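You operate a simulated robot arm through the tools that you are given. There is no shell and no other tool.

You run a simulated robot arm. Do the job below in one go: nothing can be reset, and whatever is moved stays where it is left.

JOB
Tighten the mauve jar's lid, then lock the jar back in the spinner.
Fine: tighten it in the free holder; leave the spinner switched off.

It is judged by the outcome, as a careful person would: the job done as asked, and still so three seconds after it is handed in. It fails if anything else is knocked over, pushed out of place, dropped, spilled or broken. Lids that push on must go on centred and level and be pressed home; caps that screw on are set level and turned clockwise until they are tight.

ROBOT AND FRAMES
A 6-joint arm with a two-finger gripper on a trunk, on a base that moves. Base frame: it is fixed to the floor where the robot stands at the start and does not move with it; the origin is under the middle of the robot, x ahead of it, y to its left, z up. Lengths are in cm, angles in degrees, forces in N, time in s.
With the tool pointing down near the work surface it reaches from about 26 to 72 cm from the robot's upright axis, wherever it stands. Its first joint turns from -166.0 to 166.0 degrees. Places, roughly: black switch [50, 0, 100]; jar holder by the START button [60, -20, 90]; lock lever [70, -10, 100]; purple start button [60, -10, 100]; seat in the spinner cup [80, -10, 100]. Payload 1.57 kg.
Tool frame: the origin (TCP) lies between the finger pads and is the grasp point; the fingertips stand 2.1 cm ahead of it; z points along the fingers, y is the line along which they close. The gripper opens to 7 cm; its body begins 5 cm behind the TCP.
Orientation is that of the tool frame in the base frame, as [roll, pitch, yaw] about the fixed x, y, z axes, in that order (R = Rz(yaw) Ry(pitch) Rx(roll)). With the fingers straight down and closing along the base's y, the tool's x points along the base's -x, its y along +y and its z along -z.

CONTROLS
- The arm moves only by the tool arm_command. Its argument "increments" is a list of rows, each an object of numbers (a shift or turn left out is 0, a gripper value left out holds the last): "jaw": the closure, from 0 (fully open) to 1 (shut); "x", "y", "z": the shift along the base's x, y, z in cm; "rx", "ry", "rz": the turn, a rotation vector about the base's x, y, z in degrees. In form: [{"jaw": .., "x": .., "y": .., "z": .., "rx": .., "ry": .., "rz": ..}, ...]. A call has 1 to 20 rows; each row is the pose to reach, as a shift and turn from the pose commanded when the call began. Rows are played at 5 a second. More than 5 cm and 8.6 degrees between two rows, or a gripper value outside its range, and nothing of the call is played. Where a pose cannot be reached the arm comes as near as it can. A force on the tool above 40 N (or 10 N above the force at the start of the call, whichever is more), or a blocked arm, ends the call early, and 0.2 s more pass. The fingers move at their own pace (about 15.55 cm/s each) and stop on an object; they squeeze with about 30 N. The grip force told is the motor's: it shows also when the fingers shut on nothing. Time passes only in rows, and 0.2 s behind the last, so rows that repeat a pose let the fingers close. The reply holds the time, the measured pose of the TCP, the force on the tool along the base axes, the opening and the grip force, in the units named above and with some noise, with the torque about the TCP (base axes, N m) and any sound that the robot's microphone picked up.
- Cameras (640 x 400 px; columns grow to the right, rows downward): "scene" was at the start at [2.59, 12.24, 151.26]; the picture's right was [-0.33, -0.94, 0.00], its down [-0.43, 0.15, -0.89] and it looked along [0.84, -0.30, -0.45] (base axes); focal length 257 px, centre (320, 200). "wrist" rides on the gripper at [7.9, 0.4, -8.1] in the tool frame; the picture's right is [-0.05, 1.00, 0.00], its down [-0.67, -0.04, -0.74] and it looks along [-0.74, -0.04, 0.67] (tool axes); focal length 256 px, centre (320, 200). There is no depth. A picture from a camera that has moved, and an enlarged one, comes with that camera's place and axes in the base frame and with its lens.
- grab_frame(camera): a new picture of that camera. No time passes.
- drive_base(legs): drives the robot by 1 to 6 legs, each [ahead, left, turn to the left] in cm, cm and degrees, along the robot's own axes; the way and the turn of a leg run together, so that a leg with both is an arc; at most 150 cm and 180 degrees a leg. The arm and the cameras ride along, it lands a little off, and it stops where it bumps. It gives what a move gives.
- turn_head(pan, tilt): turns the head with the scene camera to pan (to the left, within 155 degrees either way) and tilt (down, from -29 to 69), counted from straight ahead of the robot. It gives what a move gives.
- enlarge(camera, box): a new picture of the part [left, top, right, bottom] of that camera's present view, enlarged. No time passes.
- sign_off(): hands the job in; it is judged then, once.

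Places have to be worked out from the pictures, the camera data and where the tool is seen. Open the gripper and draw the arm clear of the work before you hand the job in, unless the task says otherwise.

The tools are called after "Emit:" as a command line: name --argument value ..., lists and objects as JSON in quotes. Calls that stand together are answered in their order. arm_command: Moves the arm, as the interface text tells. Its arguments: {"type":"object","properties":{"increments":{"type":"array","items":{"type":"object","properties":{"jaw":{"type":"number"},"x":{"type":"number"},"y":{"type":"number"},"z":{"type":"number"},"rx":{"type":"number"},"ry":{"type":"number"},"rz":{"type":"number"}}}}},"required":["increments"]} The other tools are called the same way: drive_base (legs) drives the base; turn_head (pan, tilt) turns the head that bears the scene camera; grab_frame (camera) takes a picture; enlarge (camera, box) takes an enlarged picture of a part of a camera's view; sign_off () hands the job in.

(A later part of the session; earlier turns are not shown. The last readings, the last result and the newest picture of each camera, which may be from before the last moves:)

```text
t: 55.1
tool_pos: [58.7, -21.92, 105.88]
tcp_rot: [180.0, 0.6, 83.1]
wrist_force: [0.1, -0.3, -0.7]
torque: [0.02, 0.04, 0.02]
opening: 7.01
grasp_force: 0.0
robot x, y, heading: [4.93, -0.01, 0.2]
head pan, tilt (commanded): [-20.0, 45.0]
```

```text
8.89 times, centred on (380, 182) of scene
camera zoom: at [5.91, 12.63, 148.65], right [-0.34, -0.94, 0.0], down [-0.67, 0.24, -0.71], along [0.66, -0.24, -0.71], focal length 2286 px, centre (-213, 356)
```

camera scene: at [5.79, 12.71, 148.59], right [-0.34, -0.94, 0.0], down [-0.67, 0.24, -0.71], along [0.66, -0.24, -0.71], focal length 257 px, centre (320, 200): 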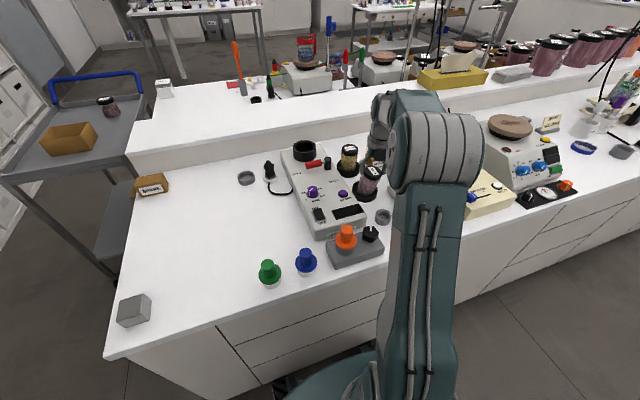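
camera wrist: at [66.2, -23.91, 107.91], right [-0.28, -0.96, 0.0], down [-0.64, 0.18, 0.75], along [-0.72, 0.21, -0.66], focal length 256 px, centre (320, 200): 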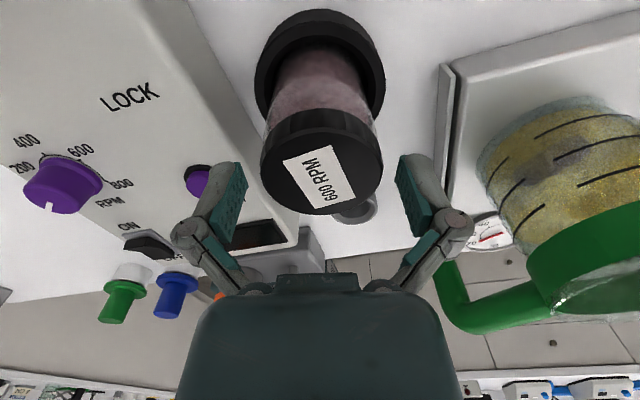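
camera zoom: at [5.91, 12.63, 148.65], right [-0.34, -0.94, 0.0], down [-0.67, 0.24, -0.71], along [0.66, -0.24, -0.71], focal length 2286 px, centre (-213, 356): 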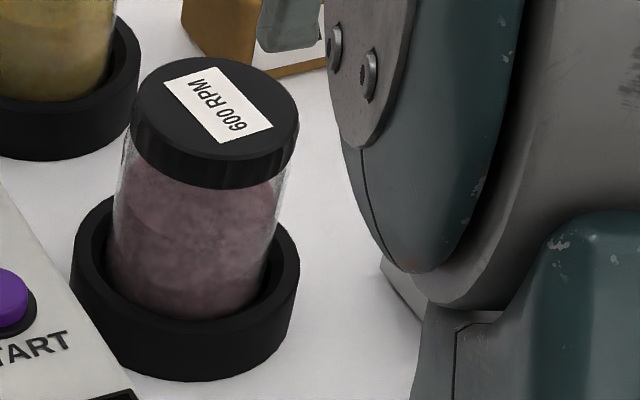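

The lid label clearly turned, but the lean needs checking. I'll finish turning the wrist back and view from the original side.

Emit:
arm_command --increments '[{"rz": 8}, {"rz": 16}, {"rz": 24}, {"rz": 32}, {"rz": 40}, {"rz": 48}, {"rz": 56}, {"rz": 64}, {"rz": 72}, {"rz": 80}, {"rz": 88}, {"rz": 96}, {"rz": 97, "ry": -0.5, "x": -2}, {"rz": 97, "ry": -0.5, "x": -4.5}, {"rz": 97, "ry": -0.5, "x": -4.8, "z": 4}, {"rz": 97, "ry": -0.5, "x": -4.8, "z": 4.4}, {"rz": 97, "ry": -0.5, "x": -4.8, "z": 4.4}]'

Emit:
enlarge --camera "wrist" --box '[270, 40, 380, 170]'

Emit:
grab_frame --camera "scene"

```text
t: 58.7
tool_pos: [54.09, -21.76, 110.44]
tcp_rot: [179.9, 0.7, 179.9]
wrist_force: [0.2, -0.4, 0.6]
torque: [-0.01, -0.02, -0.03]
opening: 7.01
grasp_force: 0.1
robot x, y, heading: [4.46, -0.08, 0.0]
head pan, tilt (commanded): [-20.0, 45.0]
```

```text
3.08 times, centred on (325, 105) of wrist
camera zoom: at [45.92, -21.24, 118.3], right [0.05, 1.0, 0.0], down [0.66, -0.04, 0.75], along [0.75, -0.04, -0.66], focal length 788 px, centre (305, 492)
```

zoom: 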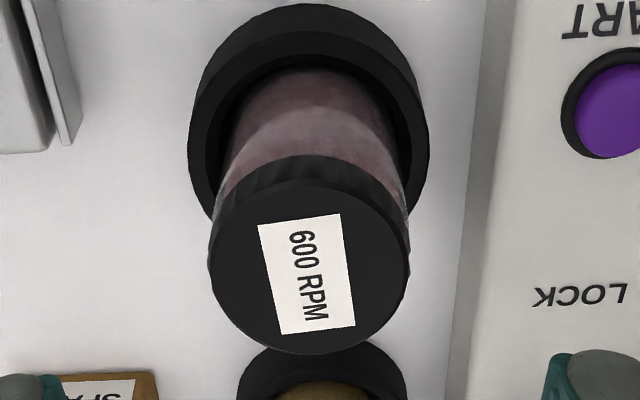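

```text
taken
camera scene: at [5.89, 12.63, 148.65], right [-0.34, -0.94, 0.0], down [-0.67, 0.24, -0.71], along [0.66, -0.24, -0.71], focal length 257 px, centre (320, 200)
```

scene: 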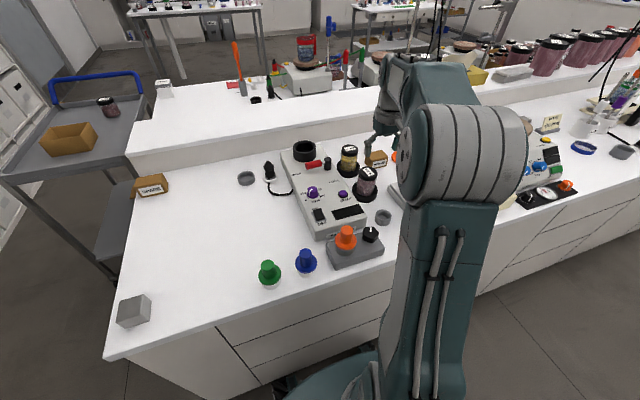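

The label has turned about 189° clockwise. Relative to the holder, the lid has moved only about 0.1 cm from its seated place. I'll return above the lid, level the tool exactly, and re-centre for a second stroke.

Emit:
arm_command --increments '[{"x": 2.2, "z": -2, "ry": 0.7}, {"x": 4.2, "z": -4, "ry": 0.7}, {"x": 4.2, "z": -7, "ry": 0.7}, {"x": 4.2, "z": -7, "ry": 0.7}]'

Emit:
enlarge --camera "wrist" --box '[200, 80, 440, 250]'

Emit:
enlarge --camera "scene" --box '[345, 140, 415, 205]'

```text
t: 59.7
tool_pos: [58.19, -21.71, 103.43]
tcp_rot: [179.8, 0.0, 180.0]
wrist_force: [-0.1, -0.9, 0.1]
torque: [0.0, 0.02, 0.01]
opening: 7.01
grasp_force: 0.1
robot x, y, heading: [4.36, -0.01, 0.2]
head pan, tilt (commanded): [-20.0, 45.0]
```

```text
2.35 times, centred on (320, 165) of wrist
camera zoom: at [50.14, -21.22, 111.42], right [0.05, 1.0, 0.0], down [0.67, -0.04, 0.74], along [0.74, -0.04, -0.67], focal length 602 px, centre (320, 282)
```

zoom: 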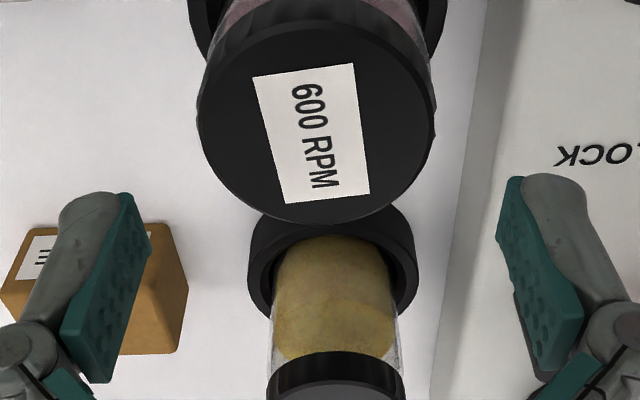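

```text
6.15 times, centred on (380, 172) of scene
camera zoom: at [5.91, 12.63, 148.65], right [-0.34, -0.94, 0.0], down [-0.67, 0.24, -0.71], along [0.66, -0.24, -0.71], focal length 1583 px, centre (-49, 369)
```

zoom: 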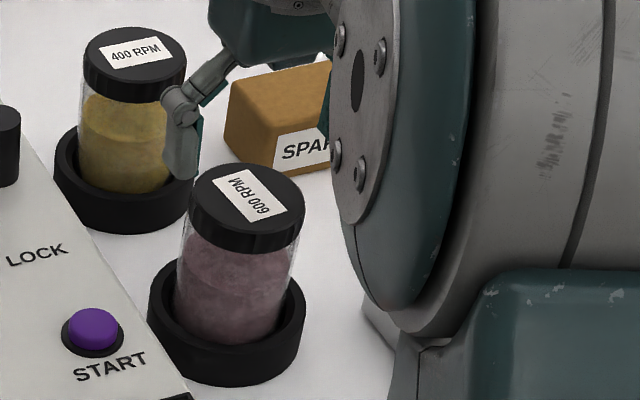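

The background matches my earlier view exactly, so the holder hasn't moved. The lid sits about 0.1 cm to −y and perhaps 0.2 cm higher, so the jar is slightly unseated. I'll grip the lid at the seated axis, which straightens it, then press it home gently.

Emit:
arm_command --increments '[{"x": 0.15, "y": 0.0, "z": -1}, {"x": 0.15, "y": 0.0, "z": -2}, {"x": 0.15, "y": 0.02, "z": -2.95}, {"x": 0.15, "y": 0.04, "z": -2.95, "jaw": 0.12}, {"x": 0.15, "y": 0.04, "z": -2.95, "jaw": 0.2}, {"x": 0.15, "y": 0.04, "z": -2.95, "jaw": 1}, {"x": 0.15, "y": 0.04, "z": -2.95, "jaw": 1}]'

Emit:
enlarge --camera "scene" --box '[345, 140, 415, 205]'

```text
t: 61.3
tool_pos: [58.19, -21.72, 100.32]
tcp_rot: [179.9, 0.1, 179.9]
wrist_force: [0.9, -3.7, 5.0]
torque: [-0.27, -0.01, 0.03]
opening: 5.38
grasp_force: 30.0
robot x, y, heading: [4.24, 0.08, -0.1]
head pan, tilt (commanded): [-20.0, 45.0]
```

```text
6.15 times, centred on (380, 172) of scene
camera zoom: at [5.9, 12.6, 148.66], right [-0.34, -0.94, 0.0], down [-0.67, 0.24, -0.71], along [0.66, -0.24, -0.71], focal length 1583 px, centre (-49, 369)
```

zoom: 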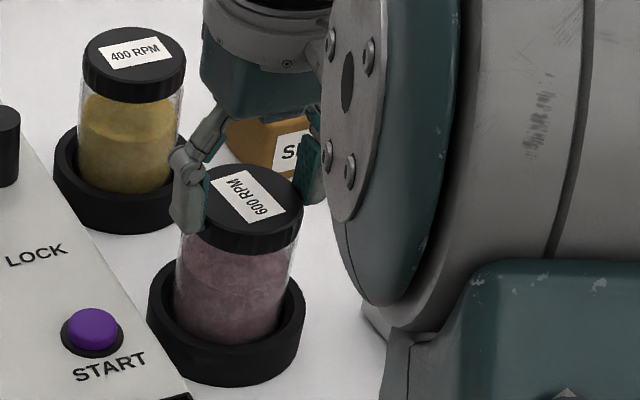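

The jar looks upright again in the grip. I'll press down gently to seat it and read the force.

Emit:
arm_command --increments '[{"z": -0.1}, {"z": -0.2}, {"z": -0.25, "x": 0.08}, {"z": -0.25, "x": -0.08}, {"z": -0.25, "y": 0.06}, {"z": -0.25, "y": -0.06}, {"z": -0.25}, {"z": -0.25}]'

Emit:
enlarge --camera "scene" --box '[345, 140, 415, 205]'

```text
t: 63.1
tool_pos: [58.22, -21.67, 100.19]
tcp_rot: [179.9, 0.1, 180.0]
wrist_force: [8.1, 5.0, 25.8]
torque: [0.2, -0.24, -0.06]
opening: 5.42
grasp_force: 30.2
robot x, y, heading: [4.25, -0.17, 0.0]
head pan, tilt (commanded): [-20.0, 45.0]
```

```text
6.15 times, centred on (380, 172) of scene
camera zoom: at [5.84, 12.72, 148.66], right [-0.34, -0.94, 0.0], down [-0.66, 0.24, -0.71], along [0.67, -0.24, -0.71], focal length 1583 px, centre (-49, 369)
```

zoom: 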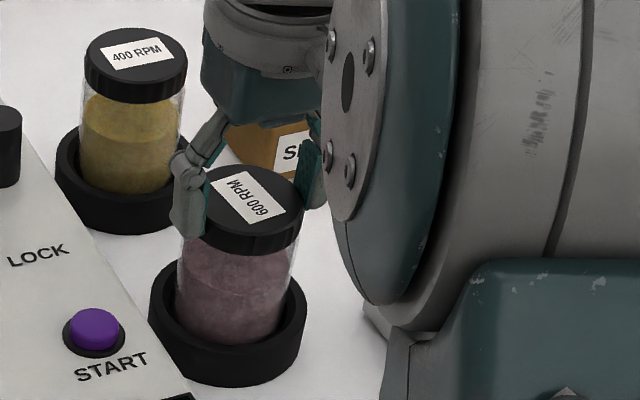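

There's a +8 N x load and +5 N y load, so the hole's axis is slightly further +x and +y than the tool. I'll ease off, shift by [+0.25, +0.08], and press again.

Emit:
arm_command --increments '[{"z": 0.2}, {"z": 0.25, "x": 0.12, "y": 0.04}, {"z": 0.25, "x": 0.25, "y": 0.08}, {"z": 0.1, "x": 0.25, "y": 0.08}, {"z": 0.0, "x": 0.25, "y": 0.08}, {"z": -0.05, "x": 0.25, "y": 0.08}, {"z": -0.05, "x": 0.25, "y": 0.08}]'

```text
t: 64.7
tool_pos: [58.4, -21.56, 100.12]
tcp_rot: [180.0, -0.1, -179.9]
wrist_force: [-4.1, 0.5, 8.0]
torque: [-0.01, 0.5, -0.07]
opening: 5.37
grasp_force: 30.0
robot x, y, heading: [4.47, -0.05, 0.3]
head pan, tilt (commanded): [-20.0, 45.0]
```

The loads are much lower at the same height. I'll press a little further with a tiny −x adjustment.

Emit:
arm_command --increments '[{"z": -0.1, "x": -0.06}, {"z": -0.2, "x": -0.06}, {"z": -0.2, "x": -0.06}]'

Emit:
enlarge --camera "wrist" --box '[200, 0, 440, 250]'

Emit:
enlarge --camera "scene" --box '[345, 140, 415, 205]'

```text
t: 65.5
tool_pos: [58.45, -21.58, 100.29]
tcp_rot: [-179.9, 0.4, -179.9]
wrist_force: [5.1, -0.7, 24.6]
torque: [0.0, 0.0, -0.09]
opening: 5.39
grasp_force: 29.8
robot x, y, heading: [4.48, 0.11, -0.1]
head pan, tilt (commanded): [-20.0, 45.0]
```

```text
1.60 times, centred on (320, 125) of wrist
camera zoom: at [50.4, -21.13, 108.09], right [0.05, 1.0, 0.0], down [0.66, -0.04, 0.75], along [0.75, -0.04, -0.66], focal length 410 px, centre (320, 320)
```

zoom: 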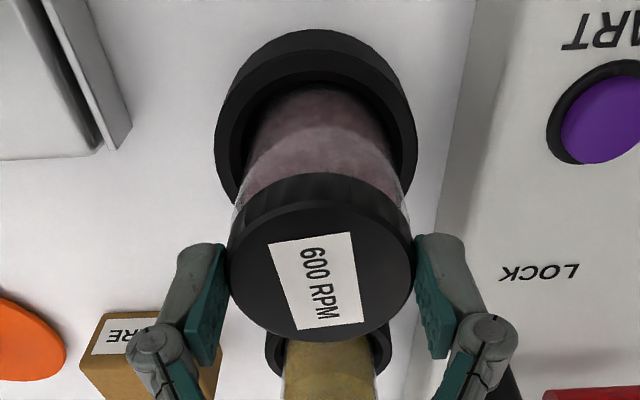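

```text
6.15 times, centred on (380, 172) of scene
camera zoom: at [5.82, 12.67, 148.66], right [-0.34, -0.94, 0.0], down [-0.66, 0.24, -0.71], along [0.67, -0.24, -0.71], focal length 1583 px, centre (-49, 369)
```

zoom: 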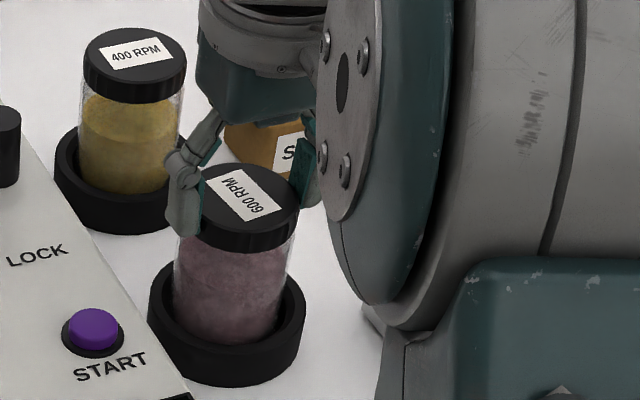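

The jar is firmly bottomed at 25 N and upright. I'll ease the press and start the second clockwise stroke in small steps, watching torque and side loads.

Emit:
arm_command --increments '[{"z": 0.2}, {"z": 0.22, "rz": -5}, {"z": 0.22, "rz": -10}, {"z": 0.22, "rz": -15}, {"z": 0.22, "rz": -20}, {"z": 0.22, "rz": -25}, {"z": 0.22, "rz": -30}, {"z": 0.22, "rz": -30}]'

Emit:
enlarge --camera "scene" --box '[345, 140, 415, 205]'

```text
t: 67.3
tool_pos: [58.55, -21.66, 100.1]
tcp_rot: [179.7, 0.0, 149.9]
wrist_force: [-0.7, -0.3, -1.9]
torque: [0.03, 0.01, 0.05]
opening: 5.36
grasp_force: 29.8
robot x, y, heading: [4.58, -0.04, 0.4]
head pan, tilt (commanded): [-20.0, 45.0]
```

```text
6.15 times, centred on (380, 172) of scene
camera zoom: at [5.92, 12.64, 148.65], right [-0.34, -0.94, 0.0], down [-0.67, 0.24, -0.71], along [0.66, -0.24, -0.71], focal length 1583 px, centre (-49, 369)
```

zoom: 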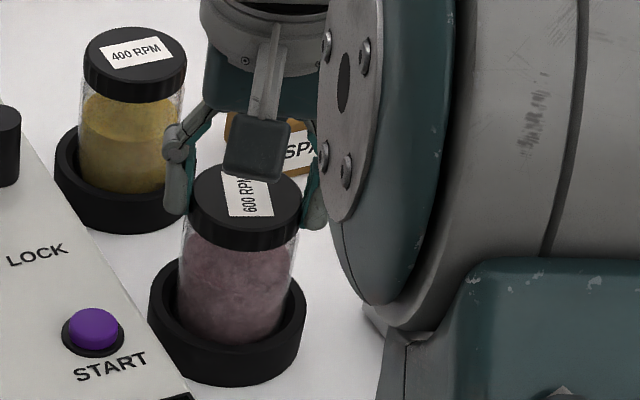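

The torque is low again, so I need to see whether the glass turns along with the lid. I'll take a close view of the contents' texture, turn 25° more, and compare.

Emit:
enlarge --camera "scene" --box '[364, 176, 394, 202]'

Emit:
arm_command --increments '[{"rz": -6, "z": -0.05}, {"rz": -12, "z": -0.08}, {"rz": -18, "z": -0.08}, {"rz": -25, "z": -0.08}, {"rz": -25, "z": -0.08}]'

Emit:
enlarge --camera "scene" --box '[364, 176, 394, 202]'

```text
15.38 times, centred on (379, 189) of scene
camera zoom: at [5.92, 12.64, 148.65], right [-0.34, -0.94, 0.0], down [-0.67, 0.24, -0.71], along [0.66, -0.24, -0.71], focal length 3957 px, centre (-588, 369)
```

zoom: 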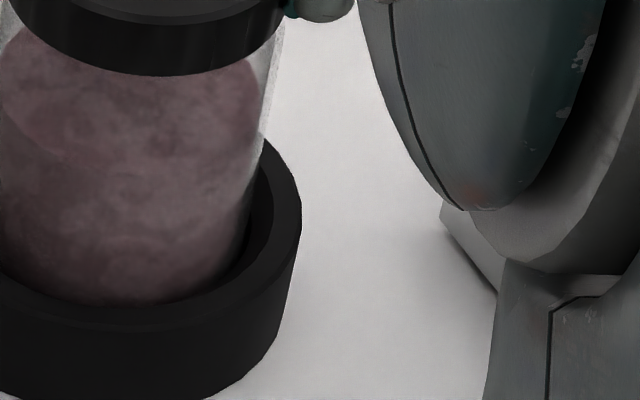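

```text
t: 68.5
tool_pos: [58.49, -21.64, 100.13]
tcp_rot: [179.7, 0.1, 124.9]
wrist_force: [5.9, -1.2, 0.9]
torque: [-0.08, -0.5, 0.22]
opening: 5.34
grasp_force: 29.8
robot x, y, heading: [4.14, 0.2, 0.1]
head pan, tilt (commanded): [-20.0, 45.0]
```

```text
15.38 times, centred on (379, 189) of scene
camera zoom: at [5.94, 12.62, 148.66], right [-0.34, -0.94, 0.0], down [-0.67, 0.24, -0.71], along [0.66, -0.24, -0.71], focal length 3957 px, centre (-588, 369)
```

zoom: 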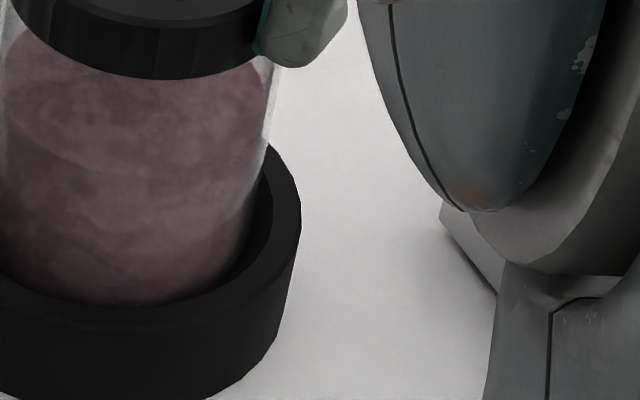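

The texture is hard to compare from that side. The wrist camera turns with the lid, so if the glass also turned, its picture of the contents would stay unchanged. I'll compare wrist zooms before and after another 25°.

Emit:
enlarge --camera "wrist" --box '[275, 40, 375, 120]'

Emit:
arm_command --increments '[{"rz": -6, "x": 0.05}, {"rz": -12, "x": 0.08}, {"rz": -18, "x": 0.08}, {"rz": -25, "x": 0.08}, {"rz": -25, "x": 0.08}]'

Emit:
enlarge --camera "wrist" --box '[275, 40, 375, 120]'

```text
5.00 times, centred on (325, 80) of wrist
camera zoom: at [54.12, -14.81, 108.11], right [0.85, 0.53, 0.0], down [0.35, -0.57, 0.75], along [0.4, -0.63, -0.67], focal length 1280 px, centre (295, 800)
```

zoom: 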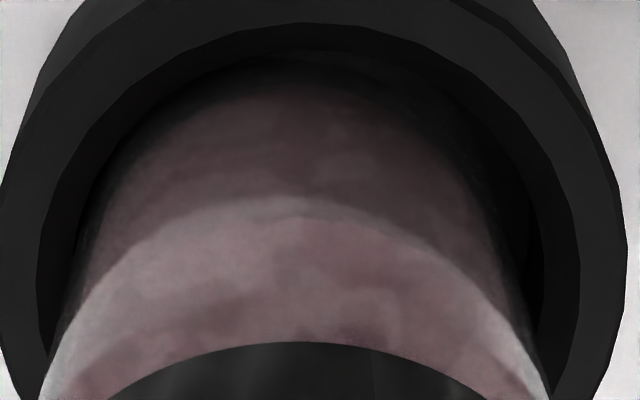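

```text
t: 69.7
tool_pos: [58.64, -21.66, 100.12]
tcp_rot: [179.8, 0.0, 99.9]
wrist_force: [5.6, 1.1, 0.5]
torque: [0.06, -0.43, 0.19]
opening: 5.35
grasp_force: 29.8
robot x, y, heading: [4.22, 0.02, 0.3]
head pan, tilt (commanded): [-20.0, 45.0]
```

```text
5.00 times, centred on (325, 80) of wrist
camera zoom: at [57.49, -13.61, 108.14], right [0.99, 0.12, 0.0], down [0.08, -0.66, 0.75], along [0.09, -0.74, -0.67], focal length 1280 px, centre (295, 800)
```

zoom: 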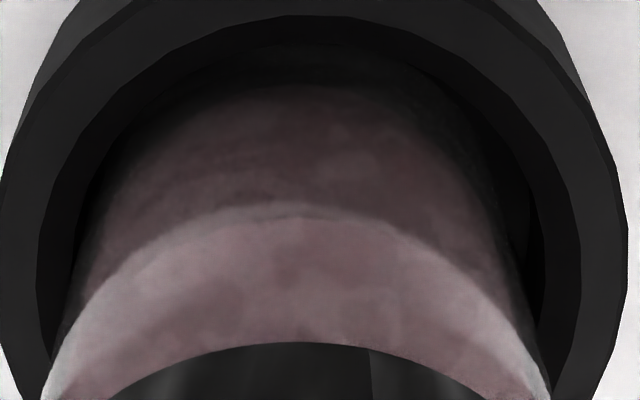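

The readings fit this picture: the lid spun freely at first (about 0 N m), then at some 100–150° of turning it became tight, and since then the jar has turned with it in the holder against friction. I'll press the jar down harder so the holder grips it, then turn further and see how much torque the lid takes.

Emit:
arm_command --increments '[{"x": 0.08, "z": -0.1}, {"x": 0.08, "z": -0.2}, {"x": 0.08, "z": -0.3}, {"x": 0.08, "z": -0.3}]'

Emit:
arm_command --increments '[{"rz": -5}, {"rz": -10}, {"rz": -15}, {"rz": -15}]'

Emit:
enlarge --camera "wrist" --box '[275, 40, 375, 120]'

```text
t: 70.7
tool_pos: [58.68, -21.57, 100.08]
tcp_rot: [179.6, 0.2, 99.9]
wrist_force: [2.3, -0.4, 26.4]
torque: [-0.03, -0.03, 0.0]
opening: 5.38
grasp_force: 30.6
robot x, y, heading: [4.29, 0.0, 0.1]
head pan, tilt (commanded): [-20.0, 45.0]
```

```text
t: 71.7
tool_pos: [58.61, -21.53, 99.72]
tcp_rot: [179.8, 0.0, 84.9]
wrist_force: [13.7, 5.4, 10.4]
torque: [0.21, -0.77, 0.37]
opening: 5.39
grasp_force: 29.9
robot x, y, heading: [4.43, 0.23, 0.3]
head pan, tilt (commanded): [-20.0, 45.0]
```

```text
5.00 times, centred on (325, 80) of wrist
camera zoom: at [59.62, -13.58, 107.75], right [0.99, -0.14, 0.0], down [-0.1, -0.66, 0.75], along [-0.1, -0.74, -0.67], focal length 1280 px, centre (295, 800)
```

zoom: 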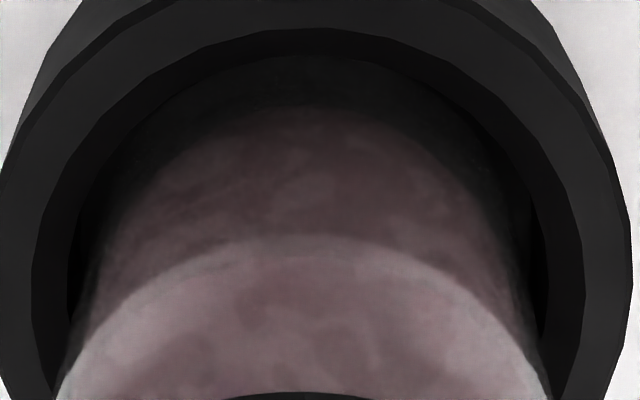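

The fingers slid down on the lid and the side load grew. I'll look at the jar's posture before doing anything else.

Emit:
enlarge --camera "scene" --box '[345, 140, 415, 205]'

Emit:
grab_frame --camera "wrist"

```text
6.15 times, centred on (380, 172) of scene
camera zoom: at [5.94, 12.68, 148.66], right [-0.34, -0.94, 0.0], down [-0.67, 0.24, -0.71], along [0.66, -0.24, -0.71], focal length 1583 px, centre (-49, 369)
```

zoom: 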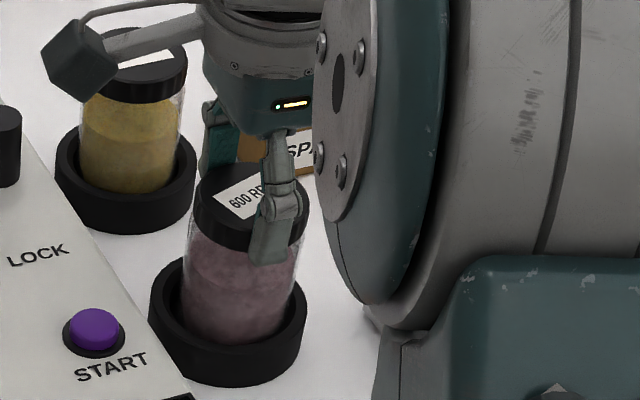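

```text
taken
camera wrist: at [59.62, -13.58, 107.75], right [0.99, -0.14, 0.0], down [-0.1, -0.66, 0.75], along [-0.1, -0.74, -0.67], focal length 256 px, centre (320, 200)
```

wrist: 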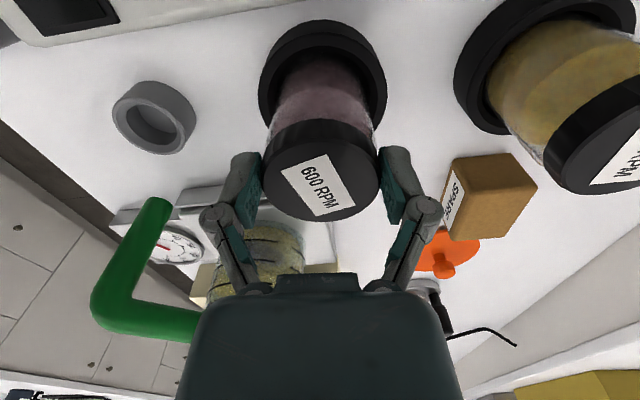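

The label has lagged the gripper by about 15°, so with the jar pressed into the holder the lid no longer turns and the fingers slip. That suggests it's tight. The jar is leaning a little from the side load, so I'll unload, open the jaws and let it settle.

Emit:
arm_command --increments '[{"z": 0.2, "x": 0.05}, {"z": 0.35, "x": 0.1, "y": -0.05}, {"z": 0.35, "x": 0.1, "y": -0.05, "jaw": 0.15}, {"z": 0.35, "x": 0.1, "y": -0.05, "jaw": 0}, {"z": 0.35, "x": 0.1, "y": -0.05, "jaw": 0}]'

Emit:
enlarge --camera "scene" --box '[345, 140, 415, 205]'

Emit:
grab_frame --camera "wrist"

```text
t: 72.9
tool_pos: [58.67, -21.74, 100.08]
tcp_rot: [179.8, 0.1, 84.9]
wrist_force: [-0.1, 0.5, -0.3]
torque: [-0.01, 0.03, -0.02]
opening: 7.01
grasp_force: 0.0
robot x, y, heading: [4.83, -0.13, 0.1]
head pan, tilt (commanded): [-20.0, 45.0]
```

```text
6.15 times, centred on (380, 172) of scene
camera zoom: at [5.92, 12.6, 148.65], right [-0.34, -0.94, 0.0], down [-0.67, 0.24, -0.71], along [0.66, -0.24, -0.71], focal length 1583 px, centre (-49, 369)
```

zoom: 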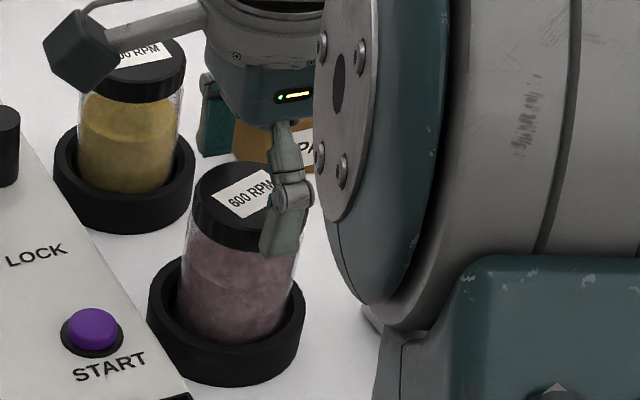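

```text
taken
camera wrist: at [59.7, -13.78, 108.13], right [0.99, -0.14, 0.0], down [-0.1, -0.66, 0.75], along [-0.1, -0.74, -0.67], focal length 256 px, centre (320, 200)
```

wrist: 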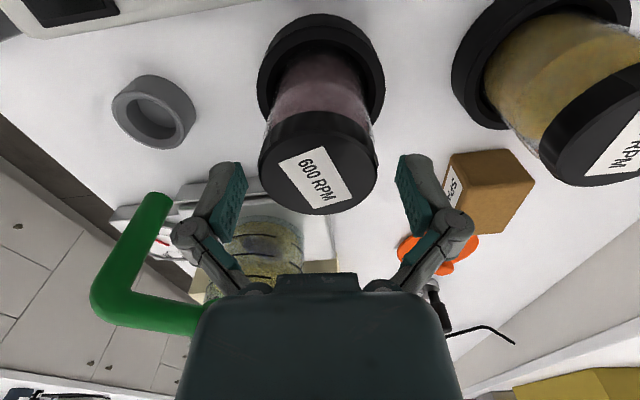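

The jar still leans slightly after release, so its bottom edge is probably hung on the chamfer. I'll lift clear, turn the wrist back, and then re-seat it with a proper body grip.

Emit:
arm_command --increments '[{"z": 1.5}, {"z": 3}, {"z": 4.5}, {"z": 6}, {"z": 6, "rz": 8}, {"z": 6, "rz": 16}, {"z": 6, "rz": 24}, {"z": 6, "rz": 32}, {"z": 6, "rz": 40}, {"z": 6, "rz": 48}, {"z": 6, "rz": 56}, {"z": 6, "rz": 64}, {"z": 6, "rz": 72}, {"z": 6, "rz": 80}, {"z": 6, "rz": 88}, {"z": 6, "rz": 95}, {"z": 6, "rz": 95}]'

Emit:
enlarge --camera "scene" --box '[362, 160, 398, 205]'

Emit:
enlarge --camera "wrist" --box '[200, 0, 440, 250]'

```text
t: 76.5
tool_pos: [58.65, -21.71, 106.07]
tcp_rot: [179.7, -0.1, -179.9]
wrist_force: [0.8, 1.0, -0.1]
torque: [-0.02, -0.01, -0.01]
opening: 7.0
grasp_force: 0.0
robot x, y, heading: [4.32, 0.07, 0.3]
head pan, tilt (commanded): [-20.0, 45.0]
```

```text
8.89 times, centred on (380, 182) of scene
camera zoom: at [5.91, 12.63, 148.65], right [-0.34, -0.94, 0.0], down [-0.67, 0.24, -0.71], along [0.66, -0.24, -0.71], focal length 2286 px, centre (-213, 356)
```

zoom: 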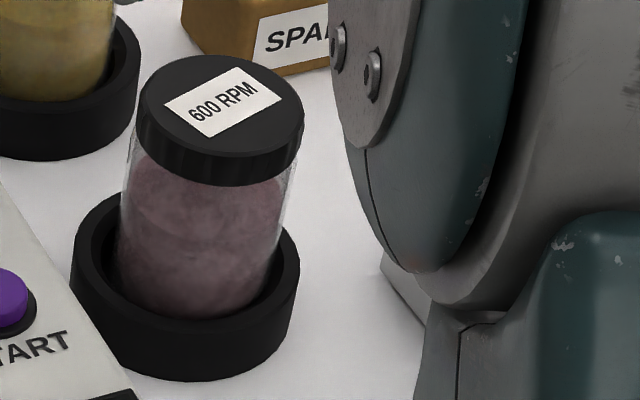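

```text
1.60 times, centred on (320, 125) of wrist
camera zoom: at [50.67, -21.23, 114.12], right [0.05, 1.0, 0.0], down [0.67, -0.04, 0.74], along [0.74, -0.04, -0.67], focal length 410 px, centre (320, 320)
```

zoom: 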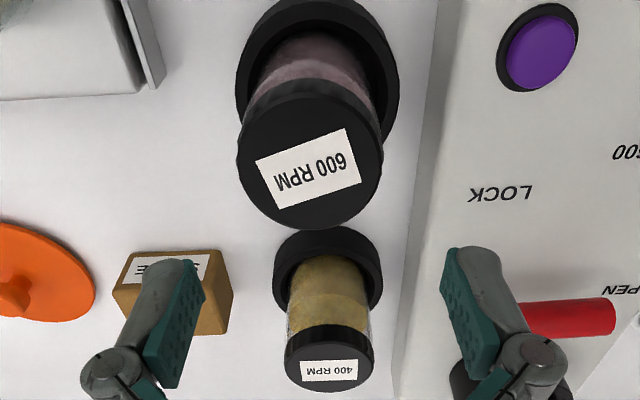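

The lid has turned about 82° more (271° in all), and the jar leans toward −y. I'll go to the tilted stand-off pose used for the body grip and view the jar from there before re-gripping.

Emit:
arm_command --increments '[{"x": -2.5, "z": 2}, {"x": -4.6, "z": 3, "ry": -8.3}, {"x": -4.6, "z": 3, "ry": -16.6}, {"x": -4.6, "z": 2, "ry": -25}, {"x": -4.6, "z": -1.6, "ry": -25}, {"x": -4.6, "z": -1.6, "ry": -25}]'

Emit:
grab_frame --camera "wrist"

```text
t: 77.9
tool_pos: [54.02, -21.54, 104.32]
tcp_rot: [179.8, 25.0, 180.0]
wrist_force: [0.1, -0.5, 0.4]
torque: [0.02, 0.03, 0.0]
opening: 6.99
grasp_force: 0.1
robot x, y, heading: [4.48, 0.17, 0.3]
head pan, tilt (commanded): [-20.0, 45.0]
```

```text
taken
camera wrist: at [43.26, -20.98, 108.21], right [0.05, 1.0, 0.03], down [0.29, -0.04, 0.96], along [0.96, -0.04, -0.29], focal length 256 px, centre (320, 200)
```

wrist: 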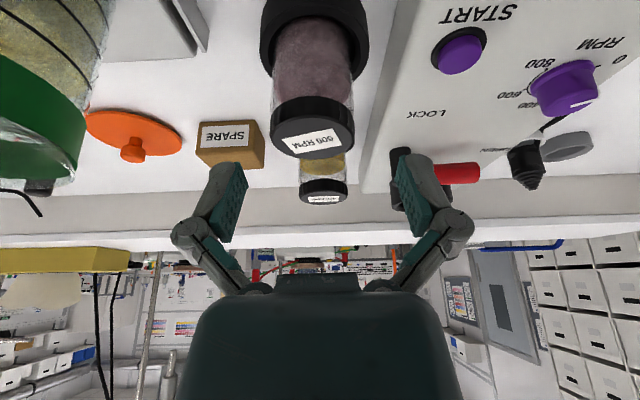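

The lid is near y = −22.0 against the holder axis at about −21.6. I'll come down around the jar with the open jaws, keeping clearance on both sides.

Emit:
arm_command --increments '[{"x": 0.9, "y": -0.25, "z": -1.9}, {"x": 1.8, "y": -0.25, "z": -3.8}, {"x": 2.7, "y": -0.2, "z": -5.7}, {"x": 3.4, "y": -0.2, "z": -7.0}, {"x": 3.8, "y": -0.2, "z": -7.9}, {"x": 3.8, "y": -0.2, "z": -7.9}]'

Emit:
grab_frame --camera "wrist"

```text
t: 79.3
tool_pos: [57.95, -22.08, 96.73]
tcp_rot: [179.8, 24.9, -179.9]
wrist_force: [0.7, -0.8, 0.5]
torque: [-0.01, -0.01, 0.02]
opening: 7.01
grasp_force: 0.0
robot x, y, heading: [4.48, -0.14, 0.2]
head pan, tilt (commanded): [-20.0, 45.0]
```

```text
taken
camera wrist: at [47.15, -21.52, 100.49], right [0.05, 1.0, 0.03], down [0.29, -0.04, 0.96], along [0.96, -0.04, -0.29], focal length 256 px, centre (320, 200)
```

wrist: 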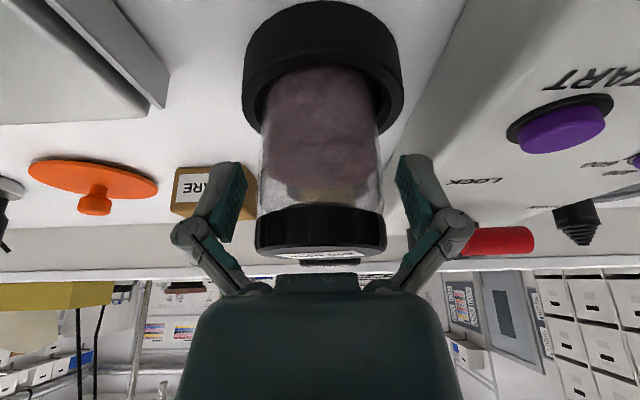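

The jar's height matches the seated state and it only leans about 0.3 cm at the lid. I'll centre on the holder axis, close on the glass to straighten it, and read the forces.

Emit:
arm_command --increments '[{"y": 0.15, "z": -0.2}, {"y": 0.27, "z": -0.3}, {"y": 0.27, "z": -0.3, "jaw": 0.1}, {"y": 0.27, "z": -0.3, "jaw": 0.15}, {"y": 0.27, "z": -0.3, "jaw": 0.2}, {"y": 0.27, "z": -0.3, "jaw": 1}, {"y": 0.27, "z": -0.3, "jaw": 1}]'

Emit:
grab_frame --camera "wrist"

Emit:
enlarge --camera "scene" --box '[345, 140, 415, 205]'

```text
t: 80.9
tool_pos: [57.83, -21.74, 96.35]
tcp_rot: [179.9, 24.9, 180.0]
wrist_force: [-0.4, -2.0, 4.8]
torque: [-0.16, 0.12, 0.02]
opening: 5.61
grasp_force: 29.8
robot x, y, heading: [4.55, 0.0, 0.2]
head pan, tilt (commanded): [-20.0, 45.0]
```

```text
taken
camera wrist: at [47.14, -21.17, 100.24], right [0.05, 1.0, 0.02], down [0.29, -0.04, 0.96], along [0.96, -0.04, -0.29], focal length 256 px, centre (320, 200)
```

wrist: 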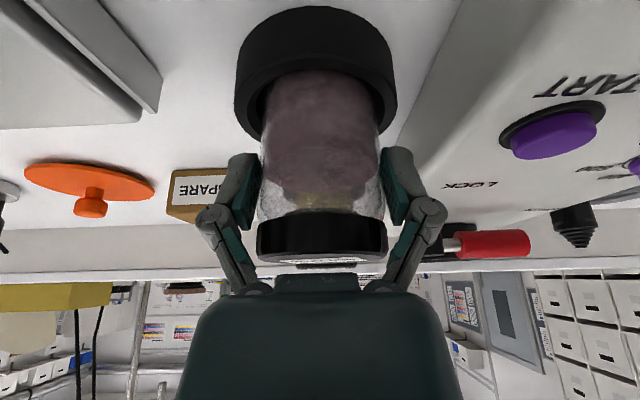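

```text
6.15 times, centred on (380, 172) of scene
camera zoom: at [5.87, 12.62, 148.65], right [-0.34, -0.94, 0.0], down [-0.67, 0.24, -0.71], along [0.67, -0.24, -0.71], focal length 1583 px, centre (-49, 369)
```

zoom: 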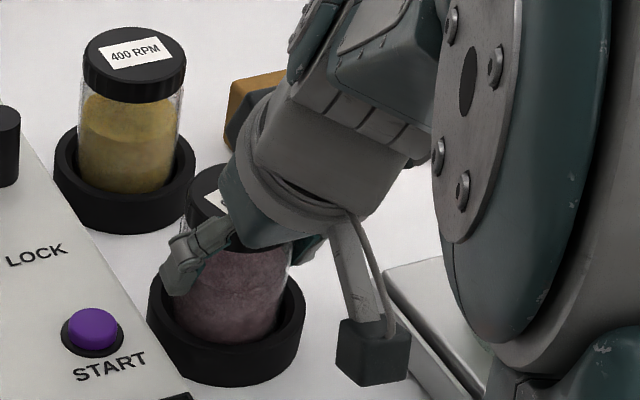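

The jar is upright in the grip again. I'll lift it slightly, and lower it to re-seat and feel the floor.

Emit:
arm_command --increments '[{"z": 0.4}, {"z": 0.8}, {"z": 0.8}]'

Emit:
arm_command --increments '[{"z": -0.25}, {"z": -0.5}, {"z": -0.75}, {"z": -1.0}, {"z": -1.0}]'

Emit:
enlarge --camera "wrist" --box '[200, 0, 440, 280]'

```text
t: 81.7
tool_pos: [58.08, -21.73, 97.01]
tcp_rot: [179.9, 25.0, 179.9]
wrist_force: [0.4, -0.2, -0.7]
torque: [0.02, 0.02, 0.01]
opening: 5.61
grasp_force: 30.4
robot x, y, heading: [4.24, 0.19, 0.3]
head pan, tilt (commanded): [-20.0, 45.0]
```

```text
t: 82.9
tool_pos: [57.85, -21.76, 96.33]
tcp_rot: [179.9, 25.3, -180.0]
wrist_force: [-1.4, 2.0, 16.6]
torque: [-0.05, 0.35, 0.01]
opening: 5.64
grasp_force: 29.5
robot x, y, heading: [4.46, 0.19, 0.4]
head pan, tilt (commanded): [-20.0, 45.0]
```

```text
1.43 times, centred on (320, 140) of wrist
camera zoom: at [47.18, -21.18, 100.18], right [0.05, 1.0, 0.02], down [0.29, -0.04, 0.96], along [0.96, -0.04, -0.29], focal length 366 px, centre (320, 286)
```

zoom: 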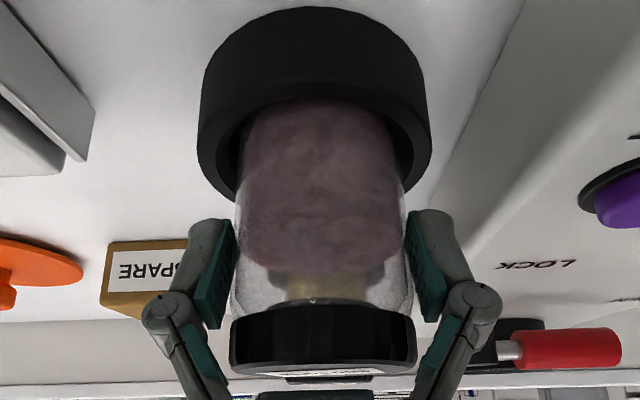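

The jar is now seated squarely (17 N up, side loads under 2 N). I'll release it, back out, and make one final centred check-turn on the lid, comparing the glass texture before and after to confirm it's tight.

Emit:
arm_command --increments '[{"z": 0.2}, {"z": 0.2, "jaw": 0.1}, {"z": 0.2, "jaw": 0}, {"z": 0.2, "jaw": 0}, {"x": -0.9, "z": 2.1, "jaw": 0}, {"x": -1.8, "z": 4.0}, {"x": -2.7, "z": 5.9}, {"x": -3.6, "z": 7.8}, {"x": -4, "z": 10}, {"x": -4, "z": 12, "ry": 8.3}, {"x": -4, "z": 12.5, "ry": 16.6}, {"x": -2, "z": 12, "ry": 25}, {"x": 0.4, "z": 10, "ry": 25}, {"x": 0.4, "z": 7.1, "ry": 25}, {"x": 0.4, "z": 7.1, "ry": 25}]'

Emit:
enlarge --camera "wrist" --box '[200, 80, 440, 250]'

Emit:
enlarge --camera "scene" --box '[362, 160, 398, 205]'

```text
t: 86.1
tool_pos: [58.44, -21.53, 103.24]
tcp_rot: [179.9, 0.0, -180.0]
wrist_force: [0.3, -0.1, -0.7]
torque: [0.0, 0.01, -0.03]
opening: 7.01
grasp_force: 0.1
robot x, y, heading: [4.28, 0.32, -0.0]
head pan, tilt (commanded): [-20.0, 45.0]
```

```text
2.35 times, centred on (320, 165) of wrist
camera zoom: at [50.36, -21.08, 111.12], right [0.05, 1.0, 0.0], down [0.67, -0.04, 0.74], along [0.74, -0.04, -0.67], focal length 602 px, centre (320, 282)
```

zoom: 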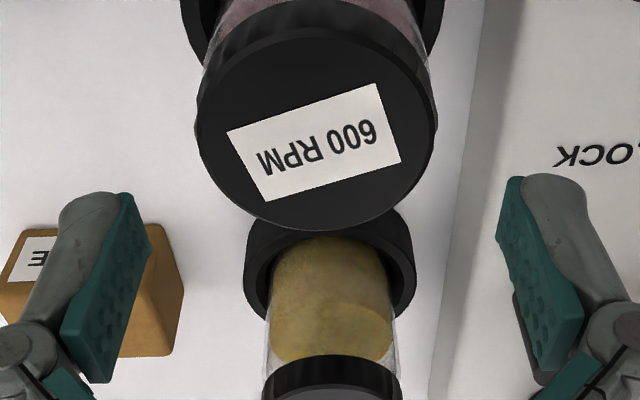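

```text
8.89 times, centred on (380, 182) of scene
camera zoom: at [5.91, 12.63, 148.65], right [-0.34, -0.94, 0.0], down [-0.67, 0.24, -0.71], along [0.66, -0.24, -0.71], focal length 2286 px, centre (-213, 356)
```

zoom: 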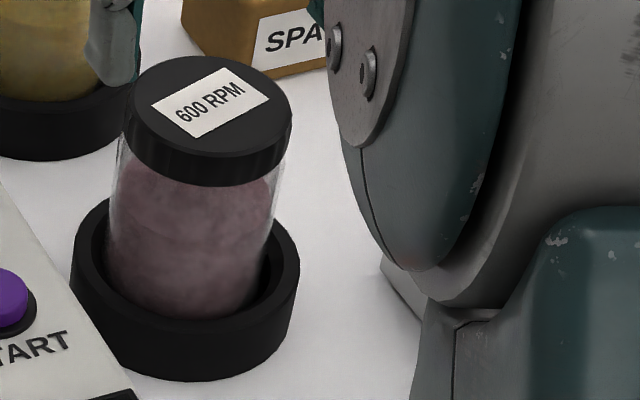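

The jar is upright and centred. I'll go down on the lid with the small centring correction, grip it, press lightly, and photograph the texture before the check-turn.

Emit:
arm_command --increments '[{"x": 0.18, "y": -0.07, "z": -1}, {"x": 0.18, "y": -0.07, "z": -2}, {"x": 0.18, "y": -0.07, "z": -3.0}, {"x": 0.18, "y": -0.07, "z": -3.0, "jaw": 0.12}, {"x": 0.18, "y": -0.07, "z": -3.0, "jaw": 0.2}, {"x": 0.18, "y": -0.07, "z": -3.0, "jaw": 1}, {"x": 0.18, "y": -0.07, "z": -3.0, "jaw": 1}, {"x": 0.18, "y": -0.07, "z": -3.1, "jaw": 1}, {"x": 0.18, "y": -0.07, "z": -3.1, "jaw": 1}]'

Emit:
enlarge --camera "scene" --box '[360, 174, 396, 204]'

Emit:
enlarge --camera "wrist" --box '[275, 40, 375, 120]'

```text
t: 88.1
tool_pos: [58.55, -21.68, 100.17]
tcp_rot: [179.9, 0.1, -180.0]
wrist_force: [-0.2, 1.7, 8.6]
torque: [-0.02, 0.21, 0.02]
opening: 5.38
grasp_force: 30.1
robot x, y, heading: [4.43, -0.05, 0.4]
head pan, tilt (commanded): [-20.0, 45.0]
```

```text
13.33 times, centred on (378, 189) of scene
camera zoom: at [5.87, 12.65, 148.65], right [-0.34, -0.94, 0.0], down [-0.67, 0.24, -0.71], along [0.67, -0.24, -0.71], focal length 3430 px, centre (-453, 347)
```

zoom: 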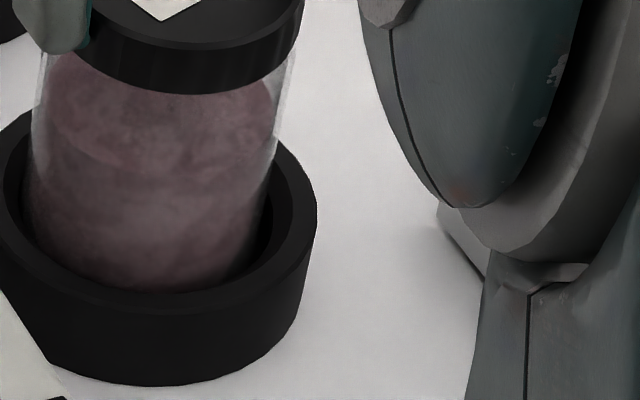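

```text
5.00 times, centred on (325, 80) of wrist
camera zoom: at [50.5, -21.2, 108.23], right [0.05, 1.0, 0.0], down [0.67, -0.04, 0.75], along [0.74, -0.04, -0.67], focal length 1280 px, centre (295, 800)
```

zoom: 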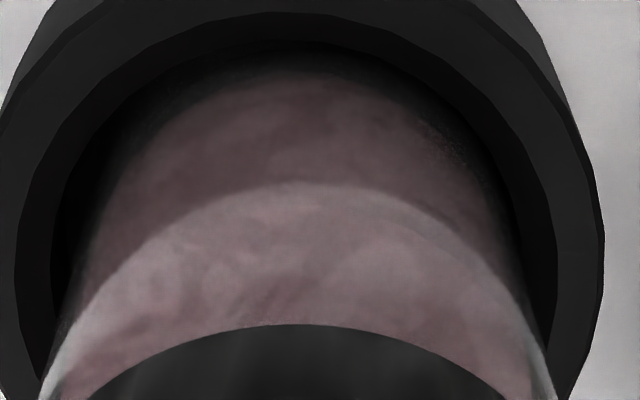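

Baseline captured with the jar seated (8.6 N up, small side loads). Now I'll turn 30° clockwise and compare.

Emit:
arm_command --increments '[{"rz": -6}, {"rz": -12}, {"rz": -18}, {"rz": -24}, {"rz": -30}, {"rz": -30}]'

Emit:
enlarge --camera "scene" --box '[360, 174, 396, 204]'

Emit:
enlarge --camera "wrist" --box '[275, 40, 375, 120]'

Emit:
grab_frame --camera "wrist"

```text
t: 89.5
tool_pos: [58.45, -21.58, 100.14]
tcp_rot: [179.8, 0.0, 149.8]
wrist_force: [-4.9, -3.8, 13.9]
torque: [-0.15, 0.23, 0.19]
opening: 5.39
grasp_force: 30.4
robot x, y, heading: [4.45, 0.09, 0.1]
head pan, tilt (commanded): [-20.0, 45.0]
```

```text
13.33 times, centred on (378, 189) of scene
camera zoom: at [5.81, 12.63, 148.65], right [-0.34, -0.94, 0.0], down [-0.66, 0.24, -0.71], along [0.67, -0.24, -0.71], focal length 3430 px, centre (-453, 347)
```

zoom: 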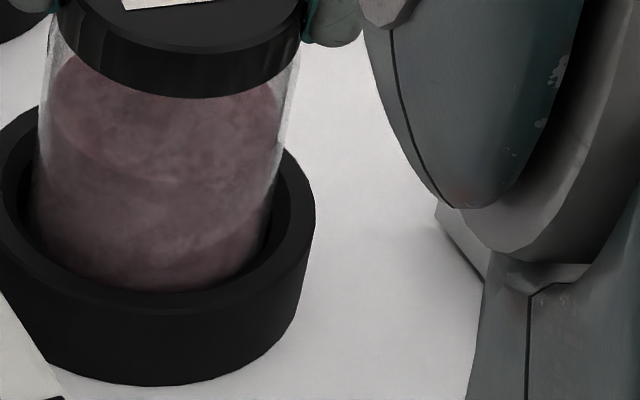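

```text
5.00 times, centred on (325, 80) of wrist
camera zoom: at [51.67, -17.25, 108.13], right [0.55, 0.84, 0.0], down [0.56, -0.37, 0.75], along [0.62, -0.41, -0.67], focal length 1280 px, centre (295, 800)
```

zoom: 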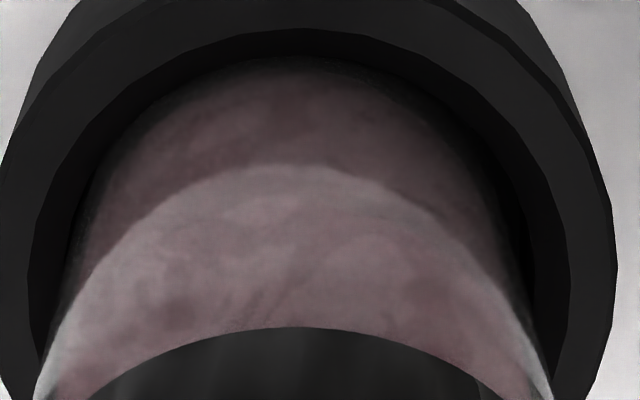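

```text
taken
camera wrist: at [51.67, -17.25, 108.13], right [0.55, 0.84, 0.0], down [0.56, -0.37, 0.75], along [0.62, -0.41, -0.67], focal length 256 px, centre (320, 200)
```

wrist: 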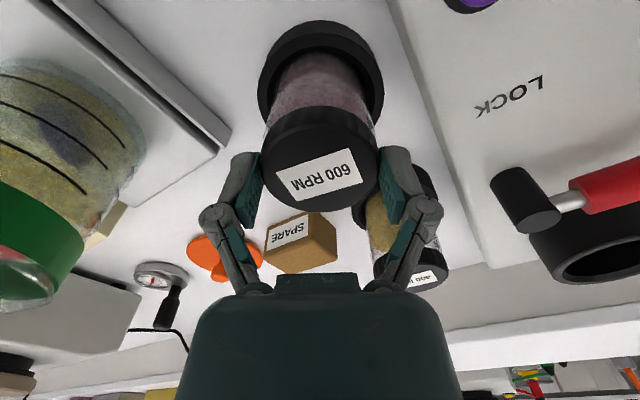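

The texture features stayed nearly fixed in the wrist view through a 30° turn, so the glass now turns together with the lid. The lid is locked tight to the jar. I'll unload, release, lift clear and turn back.

Emit:
arm_command --increments '[{"z": 0.15}, {"z": 0.15, "jaw": 0.15}, {"z": 0.15, "jaw": 0}, {"z": 0.15, "jaw": 0}, {"z": 1.5, "jaw": 0}, {"z": 3}, {"z": 4.5}, {"z": 6, "rz": 8}, {"z": 6, "rz": 16}, {"z": 6, "rz": 24}, {"z": 6, "rz": 30}, {"z": 6, "rz": 30, "x": -2.3}, {"z": 8, "rz": 30, "x": -4.5}, {"z": 8, "rz": 30, "x": -4.5}]'

Emit:
enlarge --camera "scene" --box '[362, 160, 398, 205]'

Emit:
enlarge --camera "wrist" --box '[220, 30, 420, 180]'

```text
t: 92.5
tool_pos: [54.04, -21.73, 108.06]
tcp_rot: [179.8, -0.1, 180.0]
wrist_force: [-0.2, -0.2, -0.2]
torque: [-0.02, 0.0, 0.01]
opening: 7.01
grasp_force: 0.1
robot x, y, heading: [4.26, -0.14, -0.1]
head pan, tilt (commanded): [-20.0, 45.0]
```

```text
8.89 times, centred on (380, 182) of scene
camera zoom: at [5.89, 12.63, 148.65], right [-0.34, -0.94, 0.0], down [-0.67, 0.24, -0.71], along [0.66, -0.24, -0.71], focal length 2286 px, centre (-213, 356)
```

zoom: 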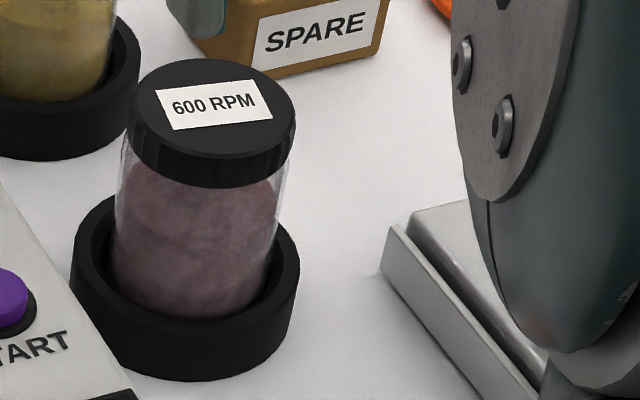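

```text
2.67 times, centred on (320, 105) of wrist
camera zoom: at [45.93, -21.22, 116.16], right [0.05, 1.0, 0.0], down [0.67, -0.04, 0.74], along [0.74, -0.04, -0.67], focal length 683 px, centre (320, 453)
```

zoom: 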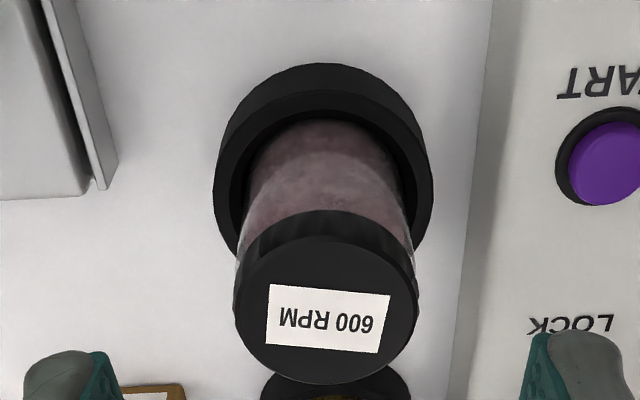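

The jar stands upright with its lid tight. I'll tilt the tool 25° again and go down around the glass for the carry.

Emit:
arm_command --increments '[{"ry": -8.3}, {"ry": -16.6}, {"ry": -25}, {"ry": -25, "z": -3.7}, {"ry": -25, "z": -3.7}, {"ry": -25, "x": 0.9, "z": -5.6}, {"ry": -25, "x": 1.8, "z": -7.5}, {"ry": -25, "x": 2.7, "z": -9.4}, {"ry": -25, "x": 3.4, "z": -10.8}, {"ry": -25, "x": 3.8, "z": -11.6}, {"ry": -25, "x": 3.8, "z": -11.6}]'

Emit:
grab_frame --camera "wrist"

```text
t: 94.9
tool_pos: [57.74, -21.71, 96.38]
tcp_rot: [179.8, 25.1, 179.9]
wrist_force: [-0.2, 0.3, 0.4]
torque: [0.04, -0.02, -0.03]
opening: 7.0
grasp_force: 0.0
robot x, y, heading: [4.53, -0.16, -0.3]
head pan, tilt (commanded): [-20.0, 45.0]
```

```text
taken
camera wrist: at [47.0, -21.27, 100.32], right [0.05, 1.0, 0.03], down [0.29, -0.04, 0.96], along [0.96, -0.04, -0.29], focal length 256 px, centre (320, 200)
```

wrist: 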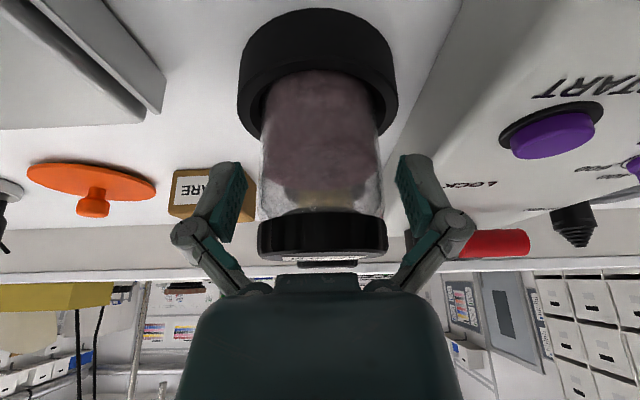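

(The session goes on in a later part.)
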